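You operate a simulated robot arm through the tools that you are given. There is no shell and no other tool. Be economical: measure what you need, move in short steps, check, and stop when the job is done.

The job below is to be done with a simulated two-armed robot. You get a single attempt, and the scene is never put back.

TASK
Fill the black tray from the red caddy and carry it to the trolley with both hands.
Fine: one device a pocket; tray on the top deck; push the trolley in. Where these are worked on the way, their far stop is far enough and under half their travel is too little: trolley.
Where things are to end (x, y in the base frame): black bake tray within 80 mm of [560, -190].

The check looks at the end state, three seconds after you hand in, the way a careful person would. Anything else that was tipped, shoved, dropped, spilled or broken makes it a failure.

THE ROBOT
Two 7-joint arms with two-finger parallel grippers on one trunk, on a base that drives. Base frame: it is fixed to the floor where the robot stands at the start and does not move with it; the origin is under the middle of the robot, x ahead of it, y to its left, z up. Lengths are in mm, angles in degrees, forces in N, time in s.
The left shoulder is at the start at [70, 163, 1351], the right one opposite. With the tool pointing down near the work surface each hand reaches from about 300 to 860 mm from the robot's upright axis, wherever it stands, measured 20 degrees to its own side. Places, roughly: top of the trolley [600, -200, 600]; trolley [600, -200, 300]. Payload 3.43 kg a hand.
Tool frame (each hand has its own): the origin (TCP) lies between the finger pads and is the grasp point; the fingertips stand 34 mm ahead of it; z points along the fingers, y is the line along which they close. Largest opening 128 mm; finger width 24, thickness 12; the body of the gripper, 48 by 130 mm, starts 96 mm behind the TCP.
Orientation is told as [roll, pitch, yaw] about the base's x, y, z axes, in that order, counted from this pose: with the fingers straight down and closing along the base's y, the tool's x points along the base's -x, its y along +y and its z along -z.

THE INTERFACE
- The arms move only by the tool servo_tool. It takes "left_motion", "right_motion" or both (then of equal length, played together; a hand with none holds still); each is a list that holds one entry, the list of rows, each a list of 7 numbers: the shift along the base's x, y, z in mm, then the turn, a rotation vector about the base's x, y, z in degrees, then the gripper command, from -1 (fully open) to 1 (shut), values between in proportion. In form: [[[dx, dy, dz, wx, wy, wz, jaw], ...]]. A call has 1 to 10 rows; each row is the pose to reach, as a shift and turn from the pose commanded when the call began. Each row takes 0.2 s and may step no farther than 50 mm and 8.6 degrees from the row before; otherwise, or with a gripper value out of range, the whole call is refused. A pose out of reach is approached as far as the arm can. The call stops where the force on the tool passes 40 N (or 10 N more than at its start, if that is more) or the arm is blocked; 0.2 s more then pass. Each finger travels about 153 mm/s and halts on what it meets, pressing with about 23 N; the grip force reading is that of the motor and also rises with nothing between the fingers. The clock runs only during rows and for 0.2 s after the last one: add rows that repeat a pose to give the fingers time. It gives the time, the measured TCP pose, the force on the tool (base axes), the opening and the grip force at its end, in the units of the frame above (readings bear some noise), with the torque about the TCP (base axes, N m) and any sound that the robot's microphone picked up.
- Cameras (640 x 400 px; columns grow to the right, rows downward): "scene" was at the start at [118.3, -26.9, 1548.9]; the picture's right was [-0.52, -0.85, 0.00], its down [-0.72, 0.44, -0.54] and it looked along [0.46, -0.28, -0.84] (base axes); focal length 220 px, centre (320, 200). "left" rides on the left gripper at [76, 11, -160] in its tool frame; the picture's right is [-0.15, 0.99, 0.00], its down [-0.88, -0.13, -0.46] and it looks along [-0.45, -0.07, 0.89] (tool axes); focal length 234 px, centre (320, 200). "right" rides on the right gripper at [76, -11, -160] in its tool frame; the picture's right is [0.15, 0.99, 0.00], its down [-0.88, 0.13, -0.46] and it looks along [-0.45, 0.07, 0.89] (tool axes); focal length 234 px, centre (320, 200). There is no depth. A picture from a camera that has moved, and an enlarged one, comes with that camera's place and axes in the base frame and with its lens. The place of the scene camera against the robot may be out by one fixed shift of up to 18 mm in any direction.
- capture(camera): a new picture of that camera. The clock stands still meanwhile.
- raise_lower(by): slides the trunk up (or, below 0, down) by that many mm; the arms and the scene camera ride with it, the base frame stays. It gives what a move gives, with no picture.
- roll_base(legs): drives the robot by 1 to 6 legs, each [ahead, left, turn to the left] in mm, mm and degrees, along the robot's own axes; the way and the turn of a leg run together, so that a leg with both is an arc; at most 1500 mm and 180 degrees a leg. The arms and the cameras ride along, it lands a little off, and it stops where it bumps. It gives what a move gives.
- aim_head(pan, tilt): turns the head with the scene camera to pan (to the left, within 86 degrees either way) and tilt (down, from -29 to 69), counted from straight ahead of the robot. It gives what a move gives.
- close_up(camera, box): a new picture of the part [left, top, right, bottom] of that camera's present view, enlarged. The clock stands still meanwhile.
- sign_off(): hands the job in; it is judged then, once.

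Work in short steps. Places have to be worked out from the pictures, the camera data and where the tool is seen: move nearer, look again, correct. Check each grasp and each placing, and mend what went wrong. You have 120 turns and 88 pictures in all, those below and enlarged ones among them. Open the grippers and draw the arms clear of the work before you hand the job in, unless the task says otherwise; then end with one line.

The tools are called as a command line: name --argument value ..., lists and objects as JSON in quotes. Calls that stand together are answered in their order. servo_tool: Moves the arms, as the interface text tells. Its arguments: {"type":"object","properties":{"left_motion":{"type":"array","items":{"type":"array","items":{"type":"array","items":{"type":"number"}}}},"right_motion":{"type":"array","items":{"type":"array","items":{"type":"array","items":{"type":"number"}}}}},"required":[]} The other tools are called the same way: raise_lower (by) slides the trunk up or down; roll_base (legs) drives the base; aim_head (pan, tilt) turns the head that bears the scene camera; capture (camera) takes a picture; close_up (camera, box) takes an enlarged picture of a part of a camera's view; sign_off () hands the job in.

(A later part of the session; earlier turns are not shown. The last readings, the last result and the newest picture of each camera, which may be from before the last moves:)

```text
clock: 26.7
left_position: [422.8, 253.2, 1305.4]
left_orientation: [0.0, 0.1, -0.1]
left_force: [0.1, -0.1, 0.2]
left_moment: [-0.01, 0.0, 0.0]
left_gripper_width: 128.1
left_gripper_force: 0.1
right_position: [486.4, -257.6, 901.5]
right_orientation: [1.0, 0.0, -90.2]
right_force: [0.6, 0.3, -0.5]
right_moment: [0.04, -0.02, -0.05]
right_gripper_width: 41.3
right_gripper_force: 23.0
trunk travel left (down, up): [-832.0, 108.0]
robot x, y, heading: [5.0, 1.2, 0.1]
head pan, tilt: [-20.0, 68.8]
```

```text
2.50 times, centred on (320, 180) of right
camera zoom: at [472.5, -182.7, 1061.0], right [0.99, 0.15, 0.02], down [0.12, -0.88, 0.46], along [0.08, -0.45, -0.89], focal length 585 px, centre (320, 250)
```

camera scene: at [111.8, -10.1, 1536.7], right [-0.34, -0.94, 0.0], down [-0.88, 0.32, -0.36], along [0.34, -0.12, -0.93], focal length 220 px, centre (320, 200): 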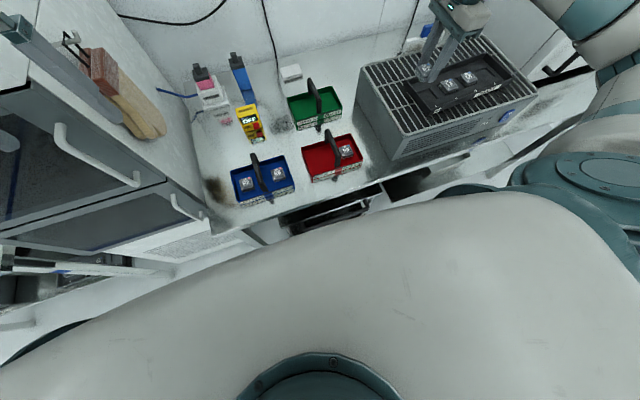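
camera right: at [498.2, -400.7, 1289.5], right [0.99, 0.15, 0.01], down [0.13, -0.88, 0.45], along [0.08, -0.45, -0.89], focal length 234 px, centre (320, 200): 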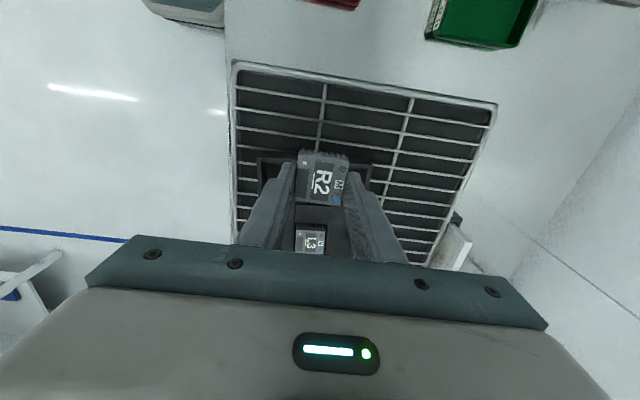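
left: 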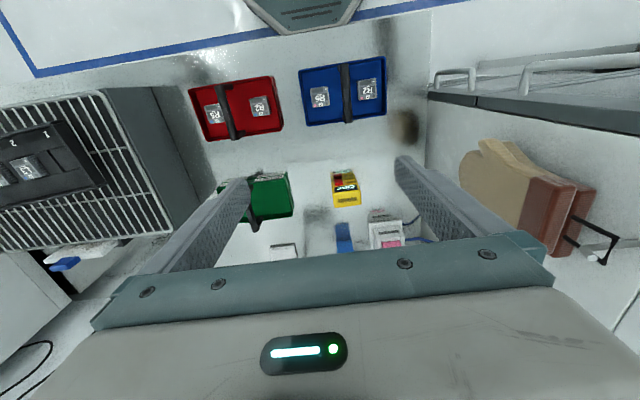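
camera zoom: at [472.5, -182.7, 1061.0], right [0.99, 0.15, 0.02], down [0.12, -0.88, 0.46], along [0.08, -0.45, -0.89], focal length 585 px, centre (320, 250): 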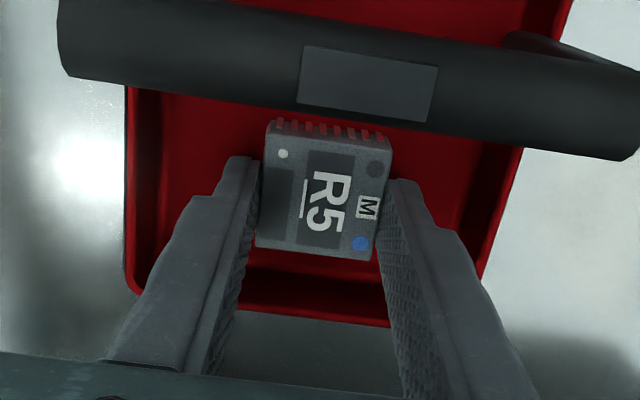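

R5 is gripped the same way. I lift and carry it toward pocket 4, at roughly [524,-757].

servo_tool --right_motion '[[[0, 0, 45, 0, 0, 0, 0.75], [0, 0, 90, 0, 0, 0, 0.75], [0, 0, 140, 0, 0, 0, 0.75], [0, 0, 190, 0, 0, 0, 0.75], [0, 0, 225, 0, 0, 0, 0.75], [4, -45, 230, 0, 0, 1, 0.75], [8, -90, 230, 0, 0, 2, 0.75], [12, -135, 230, 0, 0, 3, 0.75], [16, -180, 230, 0, 0, 4, 0.75], [20, -225, 230, 0, 0, 5, 0.75]]]'

servo_tool --right_motion '[[[3, -45, 0, 0, 0, 0, 0.75], [6, -90, 0, 0, 0, 0, 0.75], [9, -135, 0, 0, 0, 0, 0.75], [12, -180, 0, 0, 0, 0, 0.75], [15, -225, 0, 0, 0, 0, 0.75], [15, -225, 0, 0, 0, 0, 0.75]]]'

capture --camera "right"

close_up --camera "scene" --box '[390, 50, 530, 140]'

```text
clock: 28.9
left_position: [422.1, 251.8, 1305.5]
left_orientation: [-0.1, 0.1, -0.1]
left_force: [-0.2, -0.6, 0.9]
left_moment: [0.0, 0.01, 0.02]
left_gripper_width: 128.2
left_gripper_force: 0.1
right_position: [508.9, -486.7, 1131.4]
right_orientation: [1.1, 0.1, -85.0]
right_force: [-0.5, 0.3, -0.7]
right_moment: [0.04, -0.03, 0.03]
right_gripper_width: 41.2
right_gripper_force: 22.6
trunk travel left (down, up): [-832.0, 108.0]
robot x, y, heading: [1.9, 1.9, -0.1]
head pan, tilt: [-20.0, 68.8]
```

```text
clock: 30.3
left_position: [422.9, 253.6, 1306.0]
left_orientation: [-0.1, -0.1, -0.1]
left_force: [-0.2, 0.4, -0.6]
left_moment: [-0.02, 0.0, 0.02]
left_gripper_width: 128.1
left_gripper_force: 0.0
right_position: [522.7, -709.5, 1129.2]
right_orientation: [1.0, 0.0, -85.0]
right_force: [-1.2, 0.2, -0.9]
right_moment: [-0.01, 0.03, -0.02]
right_gripper_width: 41.1
right_gripper_force: 22.4
trunk travel left (down, up): [-832.0, 108.0]
robot x, y, heading: [-3.9, 2.9, -0.1]
head pan, tilt: [-20.0, 68.8]
```

```text
50 pictures are left
camera right: at [502.4, -635.0, 1288.3], right [0.97, 0.23, 0.02], down [0.2, -0.87, 0.46], along [0.12, -0.44, -0.89], focal length 234 px, centre (320, 200)
```

right: 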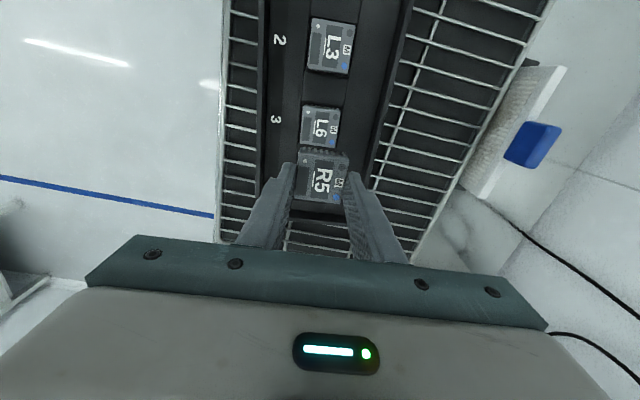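

```text
4.44 times, centred on (460, 95) of scene
camera zoom: at [111.9, -9.4, 1536.7], right [-0.34, -0.94, 0.0], down [-0.88, 0.32, -0.36], along [0.34, -0.12, -0.93], focal length 979 px, centre (-302, 667)
```

zoom: 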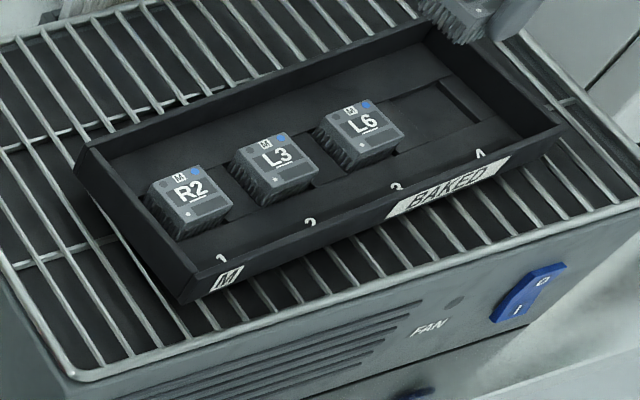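

L6 is at [516,-678], so pocket 4 is about [524,-754]. I hover there at z≈1072.

servo_tool --right_motion '[[[0, -25, -15, 0, 0, 0.5, 0.75], [1, -50, -35, 0, 0, 0.5, 0.75], [1, -50, -57, 0, 0, 0.5, 0.75], [1, -50, -57, 0, 0, 0.5, 0.75]]]'

close_up --camera "right" --box '[200, 60, 440, 220]'

close_up --camera "scene" --box '[415, 50, 535, 130]'

```text
clock: 31.3
left_position: [423.9, 252.1, 1306.3]
left_orientation: [-0.1, 0.0, 0.0]
left_force: [1.0, -0.1, 0.7]
left_moment: [0.03, 0.02, 0.0]
left_gripper_width: 127.8
left_gripper_force: 0.1
right_position: [520.5, -758.6, 1073.2]
right_orientation: [1.0, 0.0, -84.5]
right_force: [0.0, -0.1, -0.1]
right_moment: [0.0, 0.01, 0.0]
right_gripper_width: 40.8
right_gripper_force: 22.8
trunk travel left (down, up): [-832.0, 108.0]
robot x, y, heading: [-3.2, -1.4, -0.2]
head pan, tilt: [-20.0, 68.8]
```

```text
2.50 times, centred on (320, 140) of right
camera zoom: at [499.8, -685.6, 1232.2], right [0.97, 0.24, 0.02], down [0.21, -0.87, 0.46], along [0.12, -0.44, -0.89], focal length 585 px, centre (320, 350)
```

zoom: 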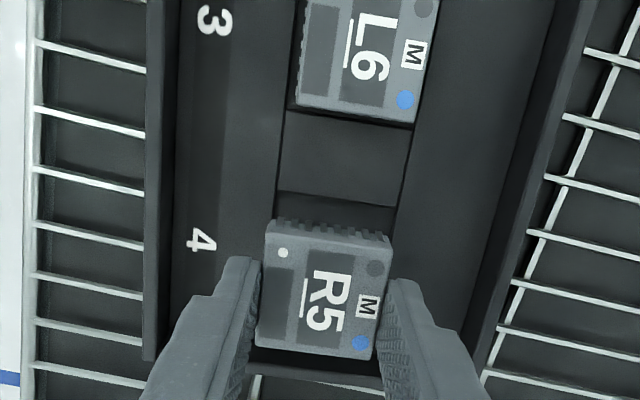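

```text
5.00 times, centred on (475, 90) of scene
camera zoom: at [111.8, -10.4, 1536.7], right [-0.34, -0.94, 0.0], down [-0.88, 0.32, -0.36], along [0.34, -0.12, -0.93], focal length 1101 px, centre (-455, 750)
```

zoom: 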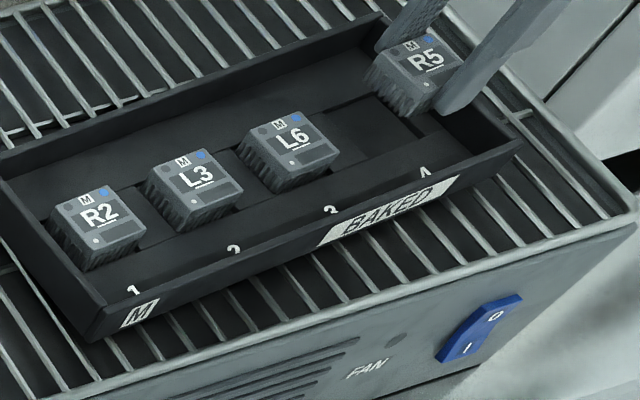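

Pocket 4's centre works out to [523,-756]; R5 is about 2 mm short in each. I correct and lower to just above the shelf contact (1043).

servo_tool --right_motion '[[[2, -2, -10, 0, 0, 0, 0.75], [2, -2, -20, 0, 0, 0, 0.75], [2, -2, -26, 0, 0, 0, 0.75], [2, -2, -29, 0, 0, 0, 0.75], [2, -2, -30, 0, 0, 0, 0.75]]]'

close_up --camera "right" --box '[200, 60, 440, 220]'

```text
clock: 32.5
left_position: [422.9, 253.4, 1306.4]
left_orientation: [0.1, 0.0, 0.0]
left_force: [-0.5, -0.2, -0.1]
left_moment: [0.02, -0.02, -0.01]
left_gripper_width: 128.1
left_gripper_force: 0.1
right_position: [523.7, -762.2, 1044.5]
right_orientation: [0.9, 0.0, -84.6]
right_force: [-0.1, -0.1, -1.4]
right_moment: [-0.01, 0.01, -0.02]
right_gripper_width: 41.1
right_gripper_force: 23.0
trunk travel left (down, up): [-832.0, 108.0]
robot x, y, heading: [2.2, -1.1, -0.0]
head pan, tilt: [-20.0, 68.8]
```

```text
2.50 times, centred on (320, 140) of right
camera zoom: at [502.3, -687.9, 1203.4], right [0.97, 0.24, 0.02], down [0.21, -0.87, 0.46], along [0.12, -0.44, -0.89], focal length 585 px, centre (320, 350)
```

zoom: 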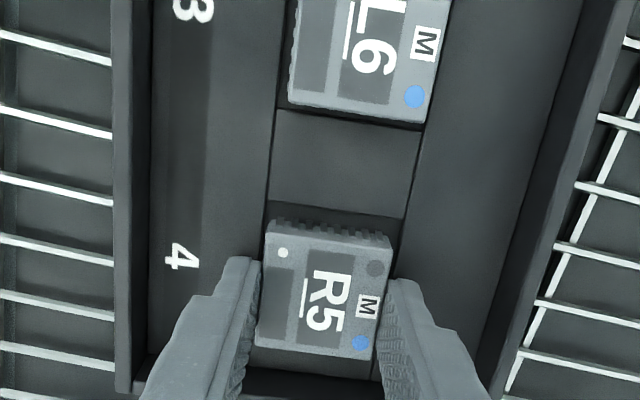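

R5 lies within the pocket outline. I lower 1.5 mm more and release slowly, then rise.

servo_tool --right_motion '[[[0, 0.5, -1.5, 0, 0, 0, 0.75], [0, 0.5, -1.5, 0, 0, 0, 0.5], [0, 0.5, -1.5, 0, 0, 0, 0.3], [0, 0.5, -1.5, 0, 0, 0, 0.1], [0, 0.5, -1.5, 0, 0, 0, 0.1], [0, 0.5, 30, 0, 0, 0, 0.1], [0, 0.5, 60, 0, 0, 0, 0.1], [0, 30, 90, 0, 0, 0, 0.1], [0, 60, 110, 0, 0, 0, 0.1]]]'

close_up --camera "right" --box '[200, 80, 440, 240]'

close_up --camera "scene" --box '[400, 50, 520, 130]'

```text
clock: 34.5
left_position: [423.9, 253.3, 1305.6]
left_orientation: [-0.1, -0.1, 0.0]
left_force: [-0.6, 1.4, -0.3]
left_moment: [0.02, -0.02, 0.03]
left_gripper_width: 128.0
left_gripper_force: 0.0
right_position: [525.7, -699.7, 1153.2]
right_orientation: [1.0, 0.0, -84.5]
right_force: [-0.4, 0.5, 0.4]
right_moment: [-0.04, 0.01, 0.01]
right_gripper_width: 57.7
right_gripper_force: 0.0
trunk travel left (down, up): [-832.0, 108.0]
robot x, y, heading: [-1.0, -1.4, -0.2]
head pan, tilt: [-20.0, 68.8]
```

```text
2.50 times, centred on (320, 160) of right
camera zoom: at [504.0, -625.8, 1313.0], right [0.97, 0.24, 0.02], down [0.2, -0.86, 0.46], along [0.12, -0.44, -0.89], focal length 585 px, centre (320, 300)
```

zoom: 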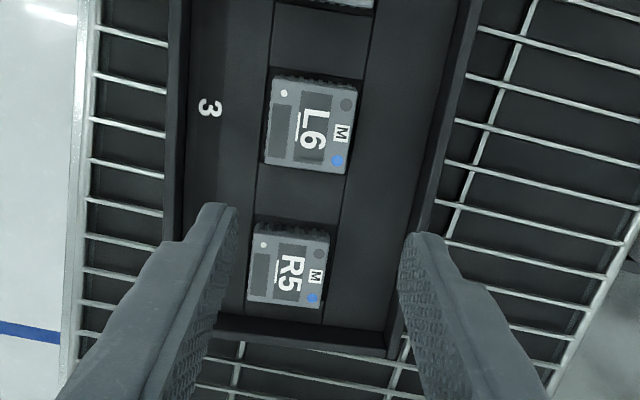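

```text
5.00 times, centred on (460, 90) of scene
camera zoom: at [111.6, -9.0, 1536.7], right [-0.34, -0.94, 0.0], down [-0.88, 0.32, -0.36], along [0.34, -0.13, -0.93], focal length 1101 px, centre (-380, 750)
```

zoom: 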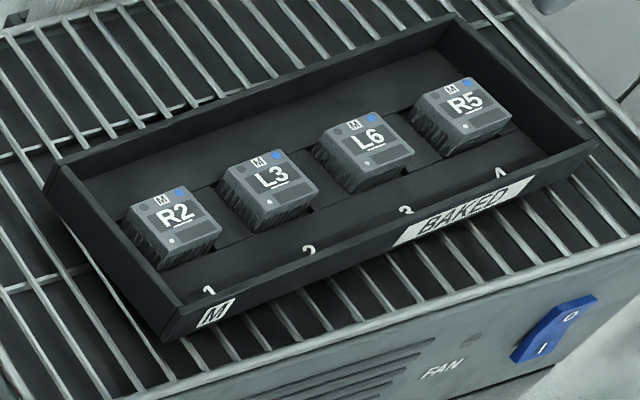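

All four pockets hold one device. Next the trolley: I lift and turn the right hand back to 0° yaw, then back off and look.

servo_tool --right_motion '[[[-10, 0, 30, 0, 0, 8.5, 0], [-20, 0, 60, 0, 0, 17, 0], [-40, 10, 90, 0, 0, 25.5, 0], [-60, 20, 120, 0, 0, 34, 0], [-80, 30, 140, 0, 0, 42.5, 0], [-100, 40, 140, 0, 0, 51, 0], [-120, 60, 140, 0, 0, 59.5, 0], [-140, 80, 140, 0, 0, 68, 0], [-160, 100, 140, 0, 0, 76.5, 0], [-180, 130, 140, 0, 0, 84.5, 0]]]'

roll_base --legs '[[-550, 0, 0]]'

aim_head --pan -10 --tilt 50

capture --camera "scene"

```text
clock: 36.7
left_position: [421.3, 255.0, 1306.4]
left_orientation: [-0.2, -0.1, 0.0]
left_force: [-0.7, 0.6, -0.3]
left_moment: [-0.03, -0.02, 0.01]
left_gripper_width: 128.1
left_gripper_force: 0.1
right_position: [378.7, -552.9, 1289.7]
right_orientation: [1.0, -0.1, 0.1]
right_force: [-0.4, -0.2, 0.4]
right_moment: [-0.06, -0.03, 0.01]
right_gripper_width: 63.8
right_gripper_force: 0.1
right hand out of reach, approached as far as the arm can: row 8, 9, 10
trunk travel left (down, up): [-832.0, 108.0]
robot x, y, heading: [1.1, -0.4, -0.1]
head pan, tilt: [-20.0, 68.8]
```

```text
clock: 39.8
left_position: [-125.9, 254.4, 1306.0]
left_orientation: [0.0, 0.1, 0.0]
left_force: [-0.4, 0.2, 0.0]
left_moment: [0.02, -0.02, 0.01]
left_gripper_width: 127.8
left_gripper_force: 0.1
right_position: [-167.9, -554.0, 1288.1]
right_orientation: [1.1, 0.1, -0.1]
right_force: [0.3, 0.7, -1.7]
right_moment: [-0.01, 0.02, 0.0]
right_gripper_width: 64.0
right_gripper_force: 0.0
trunk travel left (down, up): [-832.0, 108.0]
robot x, y, heading: [-549.8, -0.8, -0.4]
head pan, tilt: [-20.0, 68.8]
```

```text
clock: 40.7
left_position: [-127.7, 253.9, 1306.6]
left_orientation: [0.0, 0.0, 0.1]
left_force: [-0.1, -0.3, -0.2]
left_moment: [-0.02, 0.01, 0.01]
left_gripper_width: 128.0
left_gripper_force: 0.1
right_position: [-169.1, -553.4, 1288.8]
right_orientation: [1.1, 0.0, 0.0]
right_force: [-1.1, 0.3, 0.2]
right_moment: [-0.01, 0.0, 0.0]
right_gripper_width: 63.9
right_gripper_force: 0.1
trunk travel left (down, up): [-832.0, 108.0]
robot x, y, heading: [-549.2, 0.3, -0.1]
head pan, tilt: [-10.0, 50.0]
```

```text
43 pictures are left
camera scene: at [-415.7, -3.7, 1558.7], right [-0.18, -0.98, 0.0], down [-0.75, 0.13, -0.64], along [0.63, -0.11, -0.77], focal length 220 px, centre (320, 200)
```

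scene: 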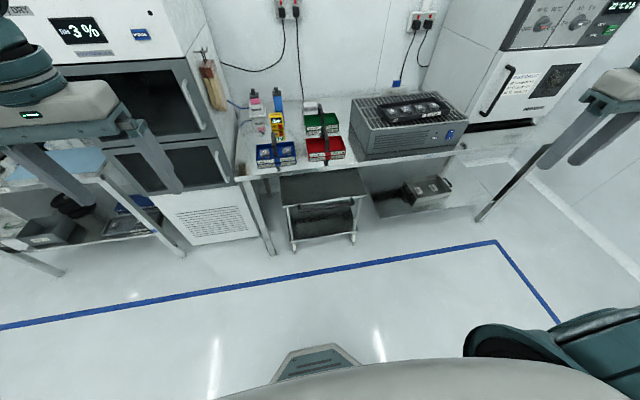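

close_up --camera "scene" --box '[220, 80, 480, 260]'

close_up --camera "scene" --box '[255, 155, 385, 255]'

```text
2.22 times, centred on (350, 170) of scene
camera zoom: at [-415.7, -3.7, 1558.7], right [-0.18, -0.98, 0.0], down [-0.75, 0.13, -0.64], along [0.63, -0.11, -0.77], focal length 489 px, centre (253, 267)
```

zoom: 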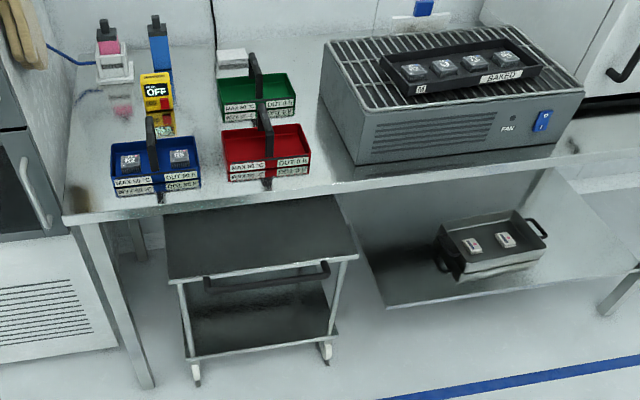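

```text
4.00 times, centred on (320, 205) of scene
camera zoom: at [-415.7, -3.7, 1558.7], right [-0.18, -0.98, 0.0], down [-0.75, 0.13, -0.64], along [0.63, -0.11, -0.77], focal length 881 px, centre (320, 180)
```

zoom: 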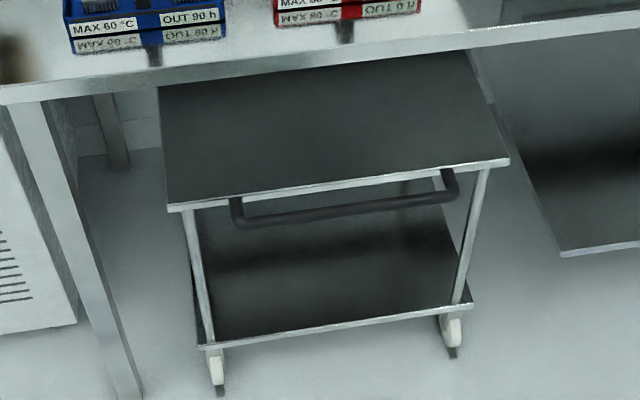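

All devices are in. The trolley stands in under the bench with its front edge near x≈355, y from +57 to -409, with a bar handle in front. I lower the trunk, drive a little forward and look at the handle with the right hand camera.

raise_lower --by -400

roll_base --legs '[[170, 0, 0]]'

servo_tool --right_motion '[[[0, 45, 0, 0, 0, -8.5, -1], [0, 90, 0, 0, 0, -17, -1], [0, 135, 0, 0, 0, -25.5, -1], [0, 180, 0, 0, 0, -34, -1], [0, 225, 0, 0, 0, -42.5, -1], [0, 270, 0, 0, 0, -51, -1], [0, 315, 0, 0, 0, -59.5, -1], [0, 350, 0, 0, 0, -68, -1], [0, 370, 0, 0, 0, -76.5, -1], [0, 380, 0, 0, 0, -85, -1]]]'

capture --camera "scene"

capture --camera "right"

```text
clock: 44.5
left_position: [-126.6, 253.7, 906.6]
left_orientation: [0.0, 0.0, 0.0]
left_force: [0.4, 0.5, 0.0]
left_moment: [-0.02, 0.01, 0.01]
left_gripper_width: 128.2
left_gripper_force: 0.0
right_position: [-169.1, -553.1, 887.4]
right_orientation: [1.0, -0.1, -0.1]
right_force: [-0.7, 0.1, 0.2]
right_moment: [0.0, 0.0, 0.0]
right_gripper_width: 64.0
right_gripper_force: 0.1
trunk travel left (down, up): [-432.0, 508.0]
robot x, y, heading: [-548.4, 3.8, 0.0]
head pan, tilt: [-10.0, 50.0]
```

```text
clock: 45.9
left_position: [38.8, 253.7, 904.9]
left_orientation: [0.0, 0.1, 0.1]
left_force: [-0.2, -0.7, -0.2]
left_moment: [0.0, 0.01, 0.05]
left_gripper_width: 128.1
left_gripper_force: 0.1
right_position: [-1.3, -553.8, 887.0]
right_orientation: [1.0, 0.1, 0.0]
right_force: [0.2, -0.1, 0.5]
right_moment: [0.0, 0.0, -0.02]
right_gripper_width: 64.2
right_gripper_force: 0.0
trunk travel left (down, up): [-432.0, 508.0]
robot x, y, heading: [-384.0, 0.1, 0.3]
head pan, tilt: [-10.0, 50.0]
```

```text
clock: 48.1
left_position: [38.9, 254.0, 905.2]
left_orientation: [0.0, -0.1, 0.1]
left_force: [-1.4, -0.3, 0.5]
left_moment: [0.01, -0.01, -0.01]
left_gripper_width: 128.3
left_gripper_force: 0.0
right_position: [-1.8, -172.8, 886.3]
right_orientation: [1.1, -0.1, -85.1]
right_force: [-0.2, 0.2, 0.3]
right_moment: [-0.02, 0.02, -0.01]
right_gripper_width: 128.0
right_gripper_force: 0.0
trunk travel left (down, up): [-432.0, 508.0]
robot x, y, heading: [-388.0, 1.9, -0.1]
head pan, tilt: [-10.0, 50.0]
```

```text
40 pictures are left
camera scene: at [-249.1, -3.1, 1158.7], right [-0.17, -0.98, 0.0], down [-0.75, 0.13, -0.64], along [0.63, -0.11, -0.77], focal length 220 px, centre (320, 200)
```

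scene: 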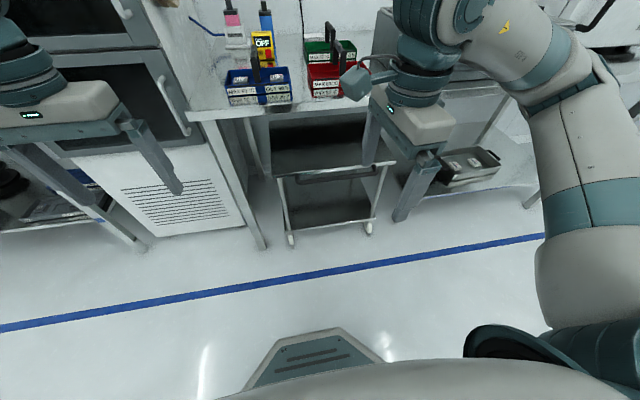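

```text
39 pictures are left
camera right: at [-22.9, -97.9, 1046.2], right [0.97, 0.23, 0.02], down [0.2, -0.87, 0.46], along [0.12, -0.44, -0.89], focal length 234 px, centre (320, 200)
```

right: 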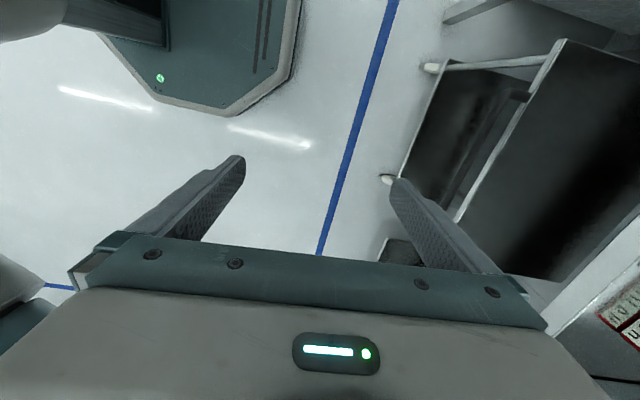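

The trolley's deck edge and handle are now in both views; I enlarge them to measure the bar.

close_up --camera "right" --box '[380, 20, 600, 240]'

close_up --camera "scene" --box '[240, 90, 420, 250]'

```text
1.82 times, centred on (490, 130) of right
camera zoom: at [-22.9, -97.9, 1046.2], right [0.97, 0.23, 0.02], down [0.2, -0.87, 0.46], along [0.12, -0.44, -0.89], focal length 426 px, centre (11, 327)
```

zoom: 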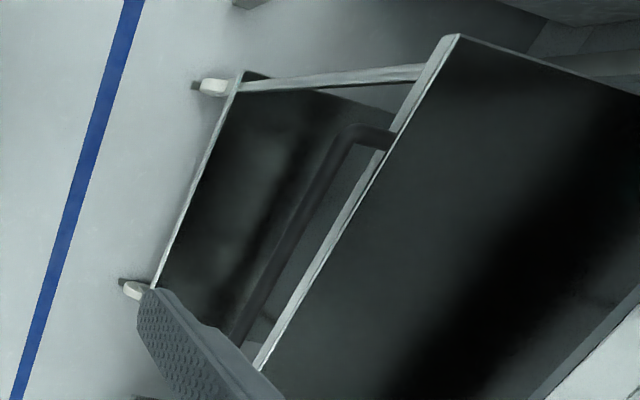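

```text
2.50 times, centred on (330, 170) of scene
camera zoom: at [-249.1, -3.1, 1158.7], right [-0.17, -0.98, 0.0], down [-0.75, 0.13, -0.64], along [0.63, -0.11, -0.77], focal length 550 px, centre (295, 275)
```

zoom: 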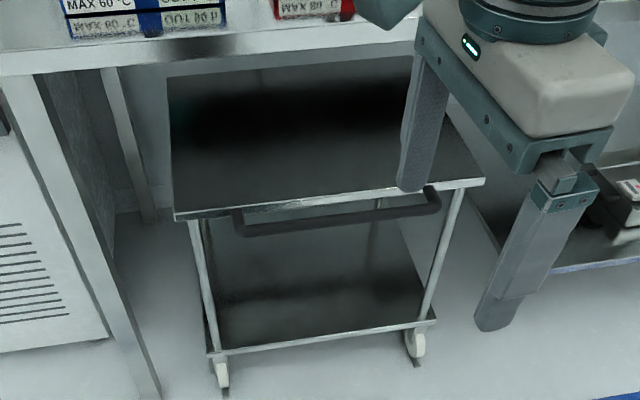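

The bar handle is about x≈335, z≈560, y from -33 to -340, just ahead of the deck lip. I pitch the right hand forward so the fingers point at the bar and close vertically, moving down and forward to a stand-off.

servo_tool --right_motion '[[[10, 0, -30, 0, -8, 0, -0.2], [20, 0, -60, 0, -16, 0, 0], [30, 0, -90, 0, -24, 0, 0.2], [45, 0, -120, 0, -32, 0, 0.2], [60, 0, -150, 0, -40, 0, 0.2], [75, 0, -180, 0, -48, 0, 0.2], [90, 0, -210, 0, -56, 0, 0.2], [110, 0, -240, 0, -64, 0, 0.2], [130, 0, -270, 0, -72, 0, 0.2], [150, 0, -300, 0, -80, 0, 0.2]]]'

capture --camera "right"

```text
clock: 50.3
left_position: [38.5, 256.2, 904.0]
left_orientation: [-0.2, 0.0, 0.1]
left_force: [0.2, 0.8, -0.3]
left_moment: [-0.12, -0.03, 0.01]
left_gripper_width: 127.9
left_gripper_force: 0.1
right_position: [179.0, -62.8, 664.1]
right_orientation: [78.0, -5.8, -91.7]
right_force: [0.6, 0.9, 0.2]
right_moment: [-0.01, 0.0, -0.03]
right_gripper_width: 51.3
right_gripper_force: 0.1
right hand out of reach, approached as far as the arm can: row 2, 3, 4, 5, 6, 7, 8, 9, 10
trunk travel left (down, up): [-432.0, 508.0]
robot x, y, heading: [-387.4, 2.4, -0.1]
head pan, tilt: [-10.0, 50.0]
```

```text
36 pictures are left
camera right: at [22.1, 20.2, 678.1], right [0.21, 0.23, 0.95], down [-0.44, -0.84, 0.31], along [0.87, -0.49, -0.08], focal length 234 px, centre (320, 200)
```

right: 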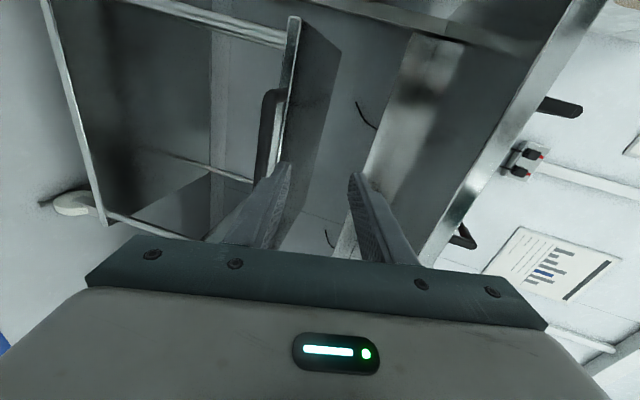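

The arm reaches this forward-pointing pose only with the hand farther left, so I use the base and trunk instead: drive right 122 mm, lower 118 mm, then look. From this view the bar is near x≈355, z≈540.

roll_base --legs '[[0, -122, 0]]'

raise_lower --by -118

capture --camera "right"

capture --camera "scene"

```text
clock: 51.6
left_position: [37.6, 131.1, 906.0]
left_orientation: [0.1, 0.0, 0.1]
left_force: [0.5, -0.7, 0.3]
left_moment: [0.07, 0.0, 0.02]
left_gripper_width: 128.0
left_gripper_force: 0.1
right_position: [177.2, -186.1, 662.7]
right_orientation: [77.8, -5.4, -91.6]
right_force: [0.0, 0.1, -0.2]
right_moment: [-0.02, 0.01, 0.03]
right_gripper_width: 51.3
right_gripper_force: 0.1
trunk travel left (down, up): [-432.0, 508.0]
robot x, y, heading: [-384.0, -119.5, 0.1]
head pan, tilt: [-10.0, 50.0]
```

```text
clock: 53.1
left_position: [38.8, 131.5, 787.4]
left_orientation: [0.0, 0.0, 0.2]
left_force: [-0.1, 0.1, 0.0]
left_moment: [-0.02, -0.01, -0.04]
left_gripper_width: 128.1
left_gripper_force: 0.0
right_position: [176.9, -186.6, 545.6]
right_orientation: [77.7, -5.4, -91.6]
right_force: [-0.8, 0.1, 0.1]
right_moment: [-0.02, -0.01, 0.0]
right_gripper_width: 51.2
right_gripper_force: 0.1
trunk travel left (down, up): [-314.0, 626.0]
robot x, y, heading: [-383.8, -122.1, -0.1]
head pan, tilt: [-10.0, 50.0]
```

```text
35 pictures are left
camera right: at [21.3, -103.6, 560.2], right [0.22, 0.23, 0.95], down [-0.44, -0.84, 0.31], along [0.87, -0.48, -0.08], focal length 234 px, centre (320, 200)
```

right: 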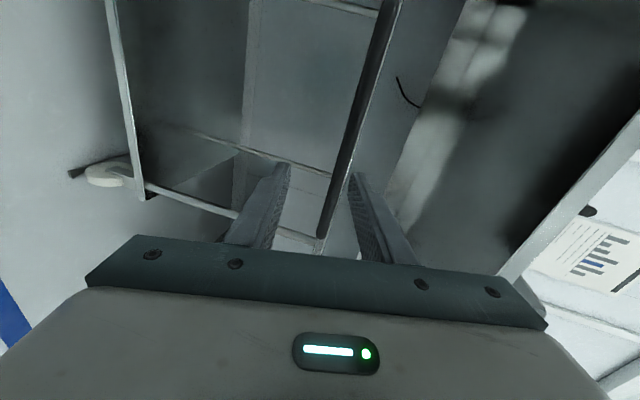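

```text
34 pictures are left
camera scene: at [-249.4, -125.7, 1040.8], right [-0.17, -0.98, 0.0], down [-0.75, 0.13, -0.64], along [0.63, -0.11, -0.77], focal length 220 px, centre (320, 200)
```

scene: 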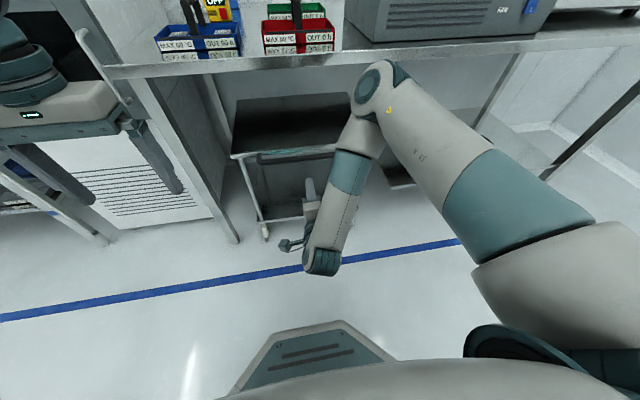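

The bar lies between the finger planes, at z≈546, x≈345. I raise 5 mm, drive forward 125 mm and look before closing.

raise_lower --by 5

roll_base --legs '[[125, 0, 0]]'

capture --camera "right"

```text
clock: 53.6
left_position: [38.6, 131.3, 791.9]
left_orientation: [-0.1, 0.0, 0.0]
left_force: [0.1, 0.4, 0.0]
left_moment: [-0.01, 0.03, 0.05]
left_gripper_width: 128.1
left_gripper_force: 0.1
right_position: [177.8, -185.1, 549.2]
right_orientation: [77.7, -5.4, -91.6]
right_force: [-0.9, -0.1, 0.3]
right_moment: [0.01, -0.01, 0.03]
right_gripper_width: 51.3
right_gripper_force: 0.1
trunk travel left (down, up): [-319.0, 621.0]
robot x, y, heading: [-383.0, -118.7, 0.0]
head pan, tilt: [-10.0, 50.0]
```

```text
clock: 54.9
left_position: [165.0, 131.8, 792.5]
left_orientation: [0.0, 0.1, 0.2]
left_force: [0.5, -0.3, -0.4]
left_moment: [-0.03, 0.03, 0.03]
left_gripper_width: 128.0
left_gripper_force: 0.0
right_position: [304.4, -185.7, 548.4]
right_orientation: [77.7, -5.4, -91.6]
right_force: [-0.3, -0.6, -0.7]
right_moment: [-0.04, -0.04, -0.01]
right_gripper_width: 51.1
right_gripper_force: 0.1
trunk travel left (down, up): [-319.0, 621.0]
robot x, y, heading: [-258.8, -118.2, -0.1]
head pan, tilt: [-10.0, 50.0]
```

```text
33 pictures are left
camera right: at [147.5, -103.7, 564.5], right [0.22, 0.23, 0.95], down [-0.44, -0.84, 0.31], along [0.87, -0.48, -0.08], focal length 234 px, centre (320, 200)
```

right: 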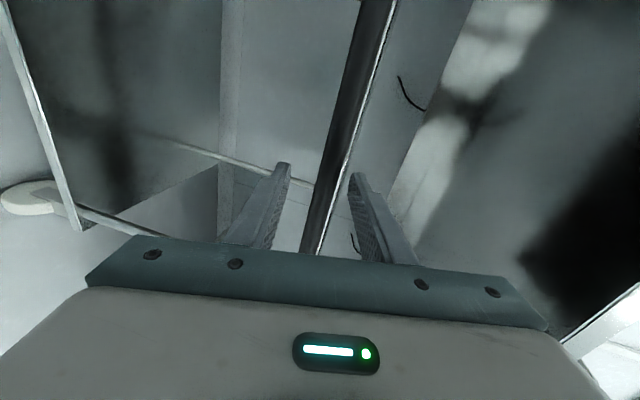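

The bar is about 550 high, slightly above the finger midline. I raise 7 mm, advance 22 mm and close on it.

raise_lower --by 7

roll_base --legs '[[22, 0, 0]]'

servo_tool --right_motion '[[[0, 0, 0, 0, 0, 0, 0.4], [0, 0, 0, 0, 0, 0, 0.6], [0, 0, 0, 0, 0, 0, 0.9], [0, 0, 0, 0, 0, 0, 1], [0, 0, 0, 0, 0, 0, 1]]]'

capture --camera "right"

```text
clock: 55.4
left_position: [165.0, 131.1, 800.1]
left_orientation: [-0.1, 0.0, 0.1]
left_force: [0.2, -0.1, -0.4]
left_moment: [-0.04, 0.03, 0.01]
left_gripper_width: 127.9
left_gripper_force: 0.1
right_position: [302.9, -185.7, 557.2]
right_orientation: [77.7, -5.5, -91.6]
right_force: [-0.2, 0.6, -0.3]
right_moment: [0.02, -0.01, -0.03]
right_gripper_width: 51.1
right_gripper_force: 0.1
trunk travel left (down, up): [-326.0, 614.0]
robot x, y, heading: [-259.2, -124.3, 0.0]
head pan, tilt: [-10.0, 50.0]
```

```text
clock: 56.2
left_position: [188.2, 131.9, 798.1]
left_orientation: [0.0, 0.1, 0.1]
left_force: [-0.7, -0.2, 0.1]
left_moment: [-0.02, 0.03, -0.01]
left_gripper_width: 127.9
left_gripper_force: 0.0
right_position: [326.4, -186.5, 555.3]
right_orientation: [77.7, -5.5, -91.6]
right_force: [1.2, -0.5, -0.2]
right_moment: [0.01, -0.02, -0.02]
right_gripper_width: 51.2
right_gripper_force: 0.1
trunk travel left (down, up): [-326.0, 614.0]
robot x, y, heading: [-238.0, -121.0, -0.4]
head pan, tilt: [-10.0, 50.0]
```

```text
clock: 57.4
left_position: [188.6, 132.3, 798.2]
left_orientation: [-0.1, 0.1, 0.1]
left_force: [0.4, -0.6, 0.5]
left_moment: [0.02, 0.01, 0.03]
left_gripper_width: 128.0
left_gripper_force: 0.0
right_position: [324.6, -186.0, 553.3]
right_orientation: [77.1, -5.4, -91.3]
right_force: [-15.5, -0.3, -34.7]
right_moment: [1.11, 0.75, -1.08]
right_gripper_width: 21.5
right_gripper_force: 45.3
trunk travel left (down, up): [-326.0, 614.0]
robot x, y, heading: [-236.1, -120.4, -0.0]
head pan, tilt: [-10.0, 50.0]
```

```text
32 pictures are left
camera right: at [168.5, -104.2, 569.8], right [0.23, 0.23, 0.95], down [-0.44, -0.84, 0.31], along [0.87, -0.48, -0.09], focal length 234 px, centre (320, 200)
```

right: 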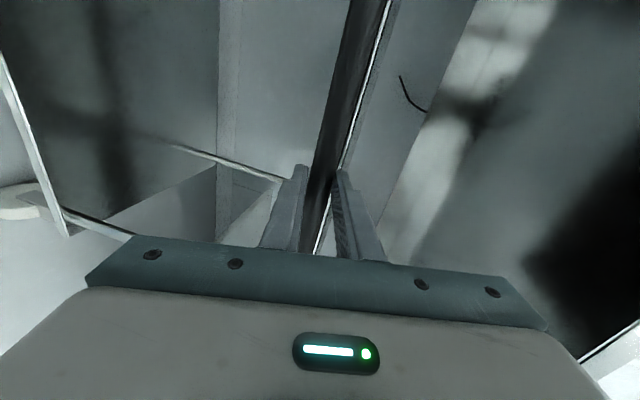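

I hold the bar (21.5 mm) with a downward load on the hand; I lower the trunk 4 mm to relax it, then drive back 80 mm as a pull test.

raise_lower --by -4

roll_base --legs '[[-80, 0, 0]]'

capture --camera "scene"

```text
clock: 58.0
left_position: [185.7, 130.9, 796.9]
left_orientation: [0.0, 0.0, 0.0]
left_force: [0.6, -0.2, -0.6]
left_moment: [-0.01, 0.0, 0.03]
left_gripper_width: 128.1
left_gripper_force: 0.0
right_position: [324.1, -185.5, 551.9]
right_orientation: [77.6, -5.4, -91.5]
right_force: [-25.3, -5.6, -18.0]
right_moment: [1.24, 0.55, 0.08]
right_gripper_width: 21.4
right_gripper_force: 44.9
trunk travel left (down, up): [-322.0, 618.0]
robot x, y, heading: [-238.7, -123.5, 0.1]
head pan, tilt: [-10.0, 50.0]
```

```text
clock: 59.0
left_position: [107.8, 132.5, 794.4]
left_orientation: [0.0, 0.1, 0.1]
left_force: [-0.8, -0.3, 0.4]
left_moment: [0.03, -0.02, -0.02]
left_gripper_width: 128.0
left_gripper_force: 0.0
right_position: [247.8, -185.5, 551.4]
right_orientation: [77.8, -5.4, -91.6]
right_force: [3.0, -3.6, -12.3]
right_moment: [1.28, 0.13, 0.19]
right_gripper_width: 21.7
right_gripper_force: 45.1
trunk travel left (down, up): [-322.0, 618.0]
robot x, y, heading: [-317.6, -120.9, -0.0]
head pan, tilt: [-10.0, 50.0]
```

```text
31 pictures are left
camera scene: at [-180.0, -126.2, 1048.6], right [-0.17, -0.98, 0.0], down [-0.76, 0.13, -0.64], along [0.63, -0.11, -0.77], focal length 220 px, centre (320, 200)
```

scene: 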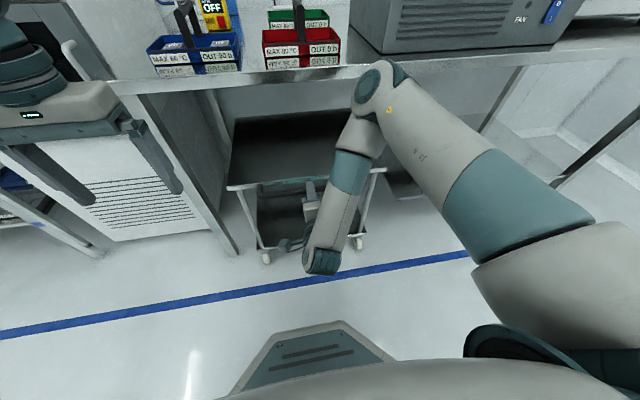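

The trolley follows. I pull on another 200 mm and check the load.

roll_base --legs '[[-200, 0, 0]]'

roll_base --legs '[[-60, 0, 0]]'

capture --camera "scene"

```text
clock: 60.6
left_position: [-91.8, 130.9, 796.1]
left_orientation: [0.0, 0.1, 0.1]
left_force: [0.3, 0.3, -0.2]
left_moment: [0.02, -0.01, 0.01]
left_gripper_width: 128.1
left_gripper_force: 0.1
right_position: [46.9, -186.3, 553.5]
right_orientation: [77.7, -5.4, -91.7]
right_force: [3.3, -2.0, -7.7]
right_moment: [1.22, 0.12, 0.3]
right_gripper_width: 21.5
right_gripper_force: 45.3
trunk travel left (down, up): [-322.0, 618.0]
robot x, y, heading: [-518.0, -119.4, -0.1]
head pan, tilt: [-10.0, 50.0]
```

```text
clock: 61.6
left_position: [-153.9, 130.9, 794.9]
left_orientation: [0.0, 0.1, 0.1]
left_force: [-0.3, -0.2, -0.7]
left_moment: [-0.03, 0.01, 0.0]
left_gripper_width: 127.9
left_gripper_force: 0.0
right_position: [-13.6, -186.8, 552.6]
right_orientation: [77.8, -5.3, -91.6]
right_force: [4.1, -1.5, -6.3]
right_moment: [1.38, 0.04, 0.34]
right_gripper_width: 21.6
right_gripper_force: 45.8
trunk travel left (down, up): [-322.0, 618.0]
robot x, y, heading: [-578.3, -121.3, -0.2]
head pan, tilt: [-10.0, 50.0]
```

```text
30 pictures are left
camera scene: at [-441.6, -126.1, 1048.5], right [-0.17, -0.98, 0.0], down [-0.75, 0.13, -0.64], along [0.63, -0.11, -0.77], focal length 220 px, centre (320, 200)
```

scene: 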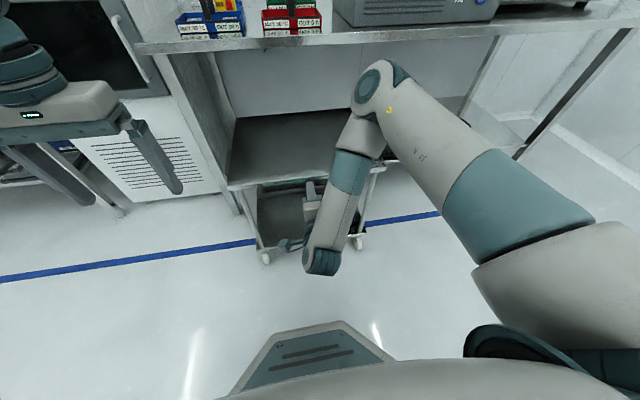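

Pulled 338 mm so far without a stop. I pull 80 mm more for clearance from the bench edge.

roll_base --legs '[[-80, 0, 0]]'

```text
clock: 62.6
left_position: [-234.6, 130.0, 796.4]
left_orientation: [0.0, -0.1, 0.1]
left_force: [0.0, 0.6, 0.4]
left_moment: [-0.04, -0.05, -0.02]
left_gripper_width: 128.0
left_gripper_force: 0.1
right_position: [-94.9, -187.0, 552.2]
right_orientation: [77.6, -5.3, -91.6]
right_force: [0.6, -0.2, -0.2]
right_moment: [0.02, 0.0, 0.03]
right_gripper_width: 0.2
right_gripper_force: 32.9
trunk travel left (down, up): [-322.0, 618.0]
robot x, y, heading: [-654.9, -117.7, -0.1]
head pan, tilt: [-10.0, 50.0]
```

The fingers slipped off the bar, so the trolley met its far stop. I open and look at where it stands.

servo_tool --right_motion '[[[0, 0, 0, 0, 0, 0, 0.6], [-20, 0, 0, 0, 0, 0, 0.2], [-20, 0, 0, 0, 0, 0, 0.2]]]'

capture --camera "right"

capture --camera "scene"

```text
clock: 63.4
left_position: [-234.0, 131.7, 795.2]
left_orientation: [0.0, 0.0, 0.0]
left_force: [-1.2, 0.1, -0.3]
left_moment: [0.0, -0.02, 0.01]
left_gripper_width: 127.8
left_gripper_force: 0.0
right_position: [-99.4, -181.0, 556.3]
right_orientation: [77.3, -5.3, -91.5]
right_force: [0.3, 0.1, 0.4]
right_moment: [0.0, -0.02, 0.03]
right_gripper_width: 51.4
right_gripper_force: 0.2
right hand out of reach, approached as far as the arm can: row 2, 3
trunk travel left (down, up): [-322.0, 618.0]
robot x, y, heading: [-658.7, -124.7, 0.1]
head pan, tilt: [-10.0, 50.0]
```

```text
29 pictures are left
camera right: at [-256.0, -99.1, 572.5], right [0.22, 0.23, 0.95], down [-0.44, -0.84, 0.31], along [0.87, -0.48, -0.09], focal length 234 px, centre (320, 200)
```

right: 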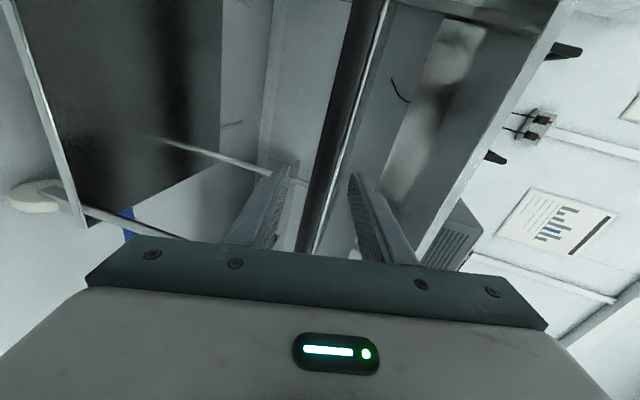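

```text
28 pictures are left
camera scene: at [-521.8, -126.1, 1048.7], right [-0.18, -0.98, 0.0], down [-0.75, 0.13, -0.64], along [0.63, -0.11, -0.77], focal length 220 px, centre (320, 200)
```

scene: 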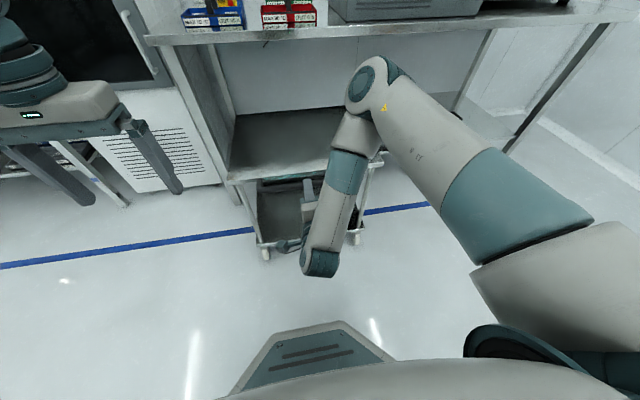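

The trolley is at its far stop (front lip near x≈-15). I back off, raise the trunk to its starting height, and turn the right hand back to pointing down.

roll_base --legs '[[-150, 0, 0]]'

raise_lower --by 510

servo_tool --right_motion '[[[-10, -10, 20, 0, 8, 0, 0], [-20, -20, 40, 0, 16, 0, -1], [-30, -30, 60, 0, 24, 0, -1], [-40, -45, 80, 0, 32, 0, -1], [-55, -60, 100, 0, 40, 0, -1], [-70, -75, 120, 0, 48, 0, -1], [-85, -95, 140, 0, 56, 0, -1], [-100, -115, 160, 0, 64, 0, -1], [-115, -135, 180, 0, 72, 0, -1], [-130, -160, 200, 0, 79, 0, -1]]]'

```text
clock: 64.8
left_position: [-384.3, 130.4, 795.9]
left_orientation: [-0.1, 0.0, 0.0]
left_force: [0.2, 0.4, -0.5]
left_moment: [0.0, 0.02, 0.03]
left_gripper_width: 128.0
left_gripper_force: 0.1
right_position: [-250.4, -180.9, 556.4]
right_orientation: [77.4, -5.4, -91.6]
right_force: [-0.9, 0.9, -0.4]
right_moment: [-0.01, 0.0, 0.02]
right_gripper_width: 51.2
right_gripper_force: 0.1
trunk travel left (down, up): [-322.0, 618.0]
robot x, y, heading: [-806.6, -123.5, -0.1]
head pan, tilt: [-10.0, 50.0]
```

```text
refused: 510 is not a number from -400 to 400
```

```text
clock: 67.0
left_position: [-383.7, 129.6, 795.3]
left_orientation: [0.0, 0.0, 0.0]
left_force: [-0.3, -0.6, 0.0]
left_moment: [0.04, 0.0, 0.0]
left_gripper_width: 127.8
left_gripper_force: 0.1
right_position: [-378.0, -339.3, 759.1]
right_orientation: [-1.8, -2.4, -84.9]
right_force: [0.0, -0.3, 0.4]
right_moment: [-0.01, -0.02, 0.0]
right_gripper_width: 127.9
right_gripper_force: 0.0
trunk travel left (down, up): [-322.0, 618.0]
robot x, y, heading: [-807.6, -124.1, -0.0]
head pan, tilt: [-10.0, 50.0]
```

I raise in two strokes and turn the right hand's yaw back toward the tray's +5.6°.

raise_lower --by 400

raise_lower --by 110

servo_tool --right_motion '[[[0, 0, 0, 0, 0, 8.5, -1], [0, 0, 0, 0, 0, 17, -1], [0, 0, 0, 0, 0, 25.5, -1], [0, 0, 0, 0, 0, 34, -1], [0, 0, 0, 0, 0, 42.5, -1], [0, 0, 0, 0, 0, 51, -1], [0, 0, 0, 0, 0, 59.5, -1], [0, 0, 0, 0, 0, 68, -1], [0, 0, 0, 0, 0, 76.5, -1], [0, 0, 0, 0, 0, 85, -1]]]'

roll_base --legs '[[0, -640, 0], [600, 0, 0]]'

servo_tool --right_motion '[[[0, 0, 10, 1.8, 2.4, 5.6, -1], [0, 0, 10, 1.8, 2.4, 5.6, -1]]]' --left_motion '[[[0, 0, -20, 0, 0, 5.6, -1], [0, 0, -30, 0, 0, 5.6, -1]]]'

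capture --camera "scene"

```text
clock: 70.8
left_position: [-383.4, 130.2, 1195.0]
left_orientation: [-0.1, 0.0, 0.0]
left_force: [-0.1, 0.4, 0.5]
left_moment: [0.02, -0.05, 0.01]
left_gripper_width: 128.0
left_gripper_force: 0.0
right_position: [-378.5, -339.2, 1157.7]
right_orientation: [-1.8, -2.7, -85.1]
right_force: [0.0, -0.2, -0.5]
right_moment: [0.01, 0.01, 0.0]
right_gripper_width: 128.0
right_gripper_force: 0.0
trunk travel left (down, up): [-722.0, 218.0]
robot x, y, heading: [-807.4, -117.3, -0.1]
head pan, tilt: [-10.0, 50.0]
```

```text
clock: 72.3
left_position: [-383.8, 130.5, 1304.4]
left_orientation: [-0.1, 0.0, -0.1]
left_force: [-0.8, -0.6, -0.3]
left_moment: [0.0, 0.0, -0.01]
left_gripper_width: 127.9
left_gripper_force: 0.0
right_position: [-378.0, -339.3, 1267.6]
right_orientation: [-1.8, -2.6, -85.0]
right_force: [-0.5, 0.4, 0.3]
right_moment: [0.0, 0.01, 0.01]
right_gripper_width: 127.8
right_gripper_force: 0.0
trunk travel left (down, up): [-832.0, 108.0]
robot x, y, heading: [-808.1, -118.1, -0.0]
head pan, tilt: [-10.0, 50.0]
```

```text
clock: 74.5
left_position: [-384.4, 131.0, 1306.3]
left_orientation: [-0.1, 0.0, -0.1]
left_force: [0.9, 0.2, 0.0]
left_moment: [-0.03, -0.01, 0.0]
left_gripper_width: 128.1
left_gripper_force: 0.1
right_position: [-377.6, -339.7, 1267.5]
right_orientation: [-1.7, -2.6, 0.2]
right_force: [-0.5, 0.4, -0.3]
right_moment: [0.0, -0.01, 0.02]
right_gripper_width: 127.9
right_gripper_force: 0.0
trunk travel left (down, up): [-832.0, 108.0]
robot x, y, heading: [-806.9, -121.3, -0.2]
head pan, tilt: [-10.0, 50.0]
```

```text
clock: 81.0
left_position: [221.6, -528.6, 1306.1]
left_orientation: [-0.1, 0.0, -1.3]
left_force: [0.2, 0.4, 0.6]
left_moment: [0.02, 0.0, -0.01]
left_gripper_width: 128.0
left_gripper_force: 0.1
right_position: [217.6, -1000.0, 1267.4]
right_orientation: [-1.7, -2.5, -1.2]
right_force: [-0.5, 0.6, -0.5]
right_moment: [-0.02, -0.02, 0.01]
right_gripper_width: 128.0
right_gripper_force: 0.1
trunk travel left (down, up): [-832.0, 108.0]
robot x, y, heading: [-202.5, -771.7, -1.3]
head pan, tilt: [-10.0, 50.0]
```

```text
clock: 81.7
left_position: [222.3, -529.3, 1274.8]
left_orientation: [-0.1, 0.0, 4.3]
left_force: [-0.3, -0.1, -0.1]
left_moment: [0.0, -0.02, 0.04]
left_gripper_width: 127.9
left_gripper_force: 0.1
right_position: [219.2, -1000.6, 1277.5]
right_orientation: [0.1, -0.2, 4.4]
right_force: [-0.2, -0.4, 0.3]
right_moment: [0.0, 0.01, 0.01]
right_gripper_width: 127.7
right_gripper_force: 0.1
trunk travel left (down, up): [-832.0, 108.0]
robot x, y, heading: [-199.9, -773.4, -1.2]
head pan, tilt: [-10.0, 50.0]
```

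```text
27 pictures are left
camera scene: at [-70.8, -778.7, 1558.7], right [-0.2, -0.98, 0.0], down [-0.75, 0.15, -0.64], along [0.63, -0.13, -0.77], focal length 220 px, centre (320, 200)
```

scene: 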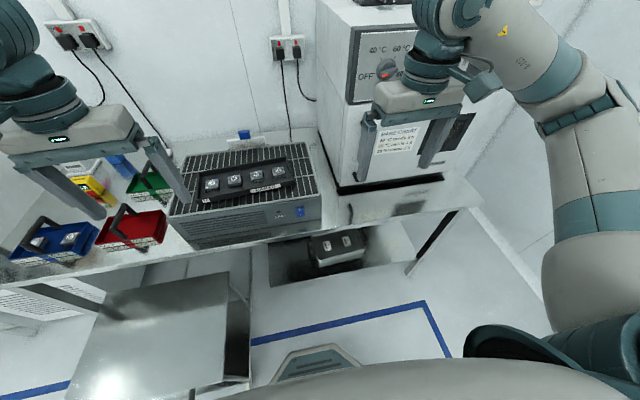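

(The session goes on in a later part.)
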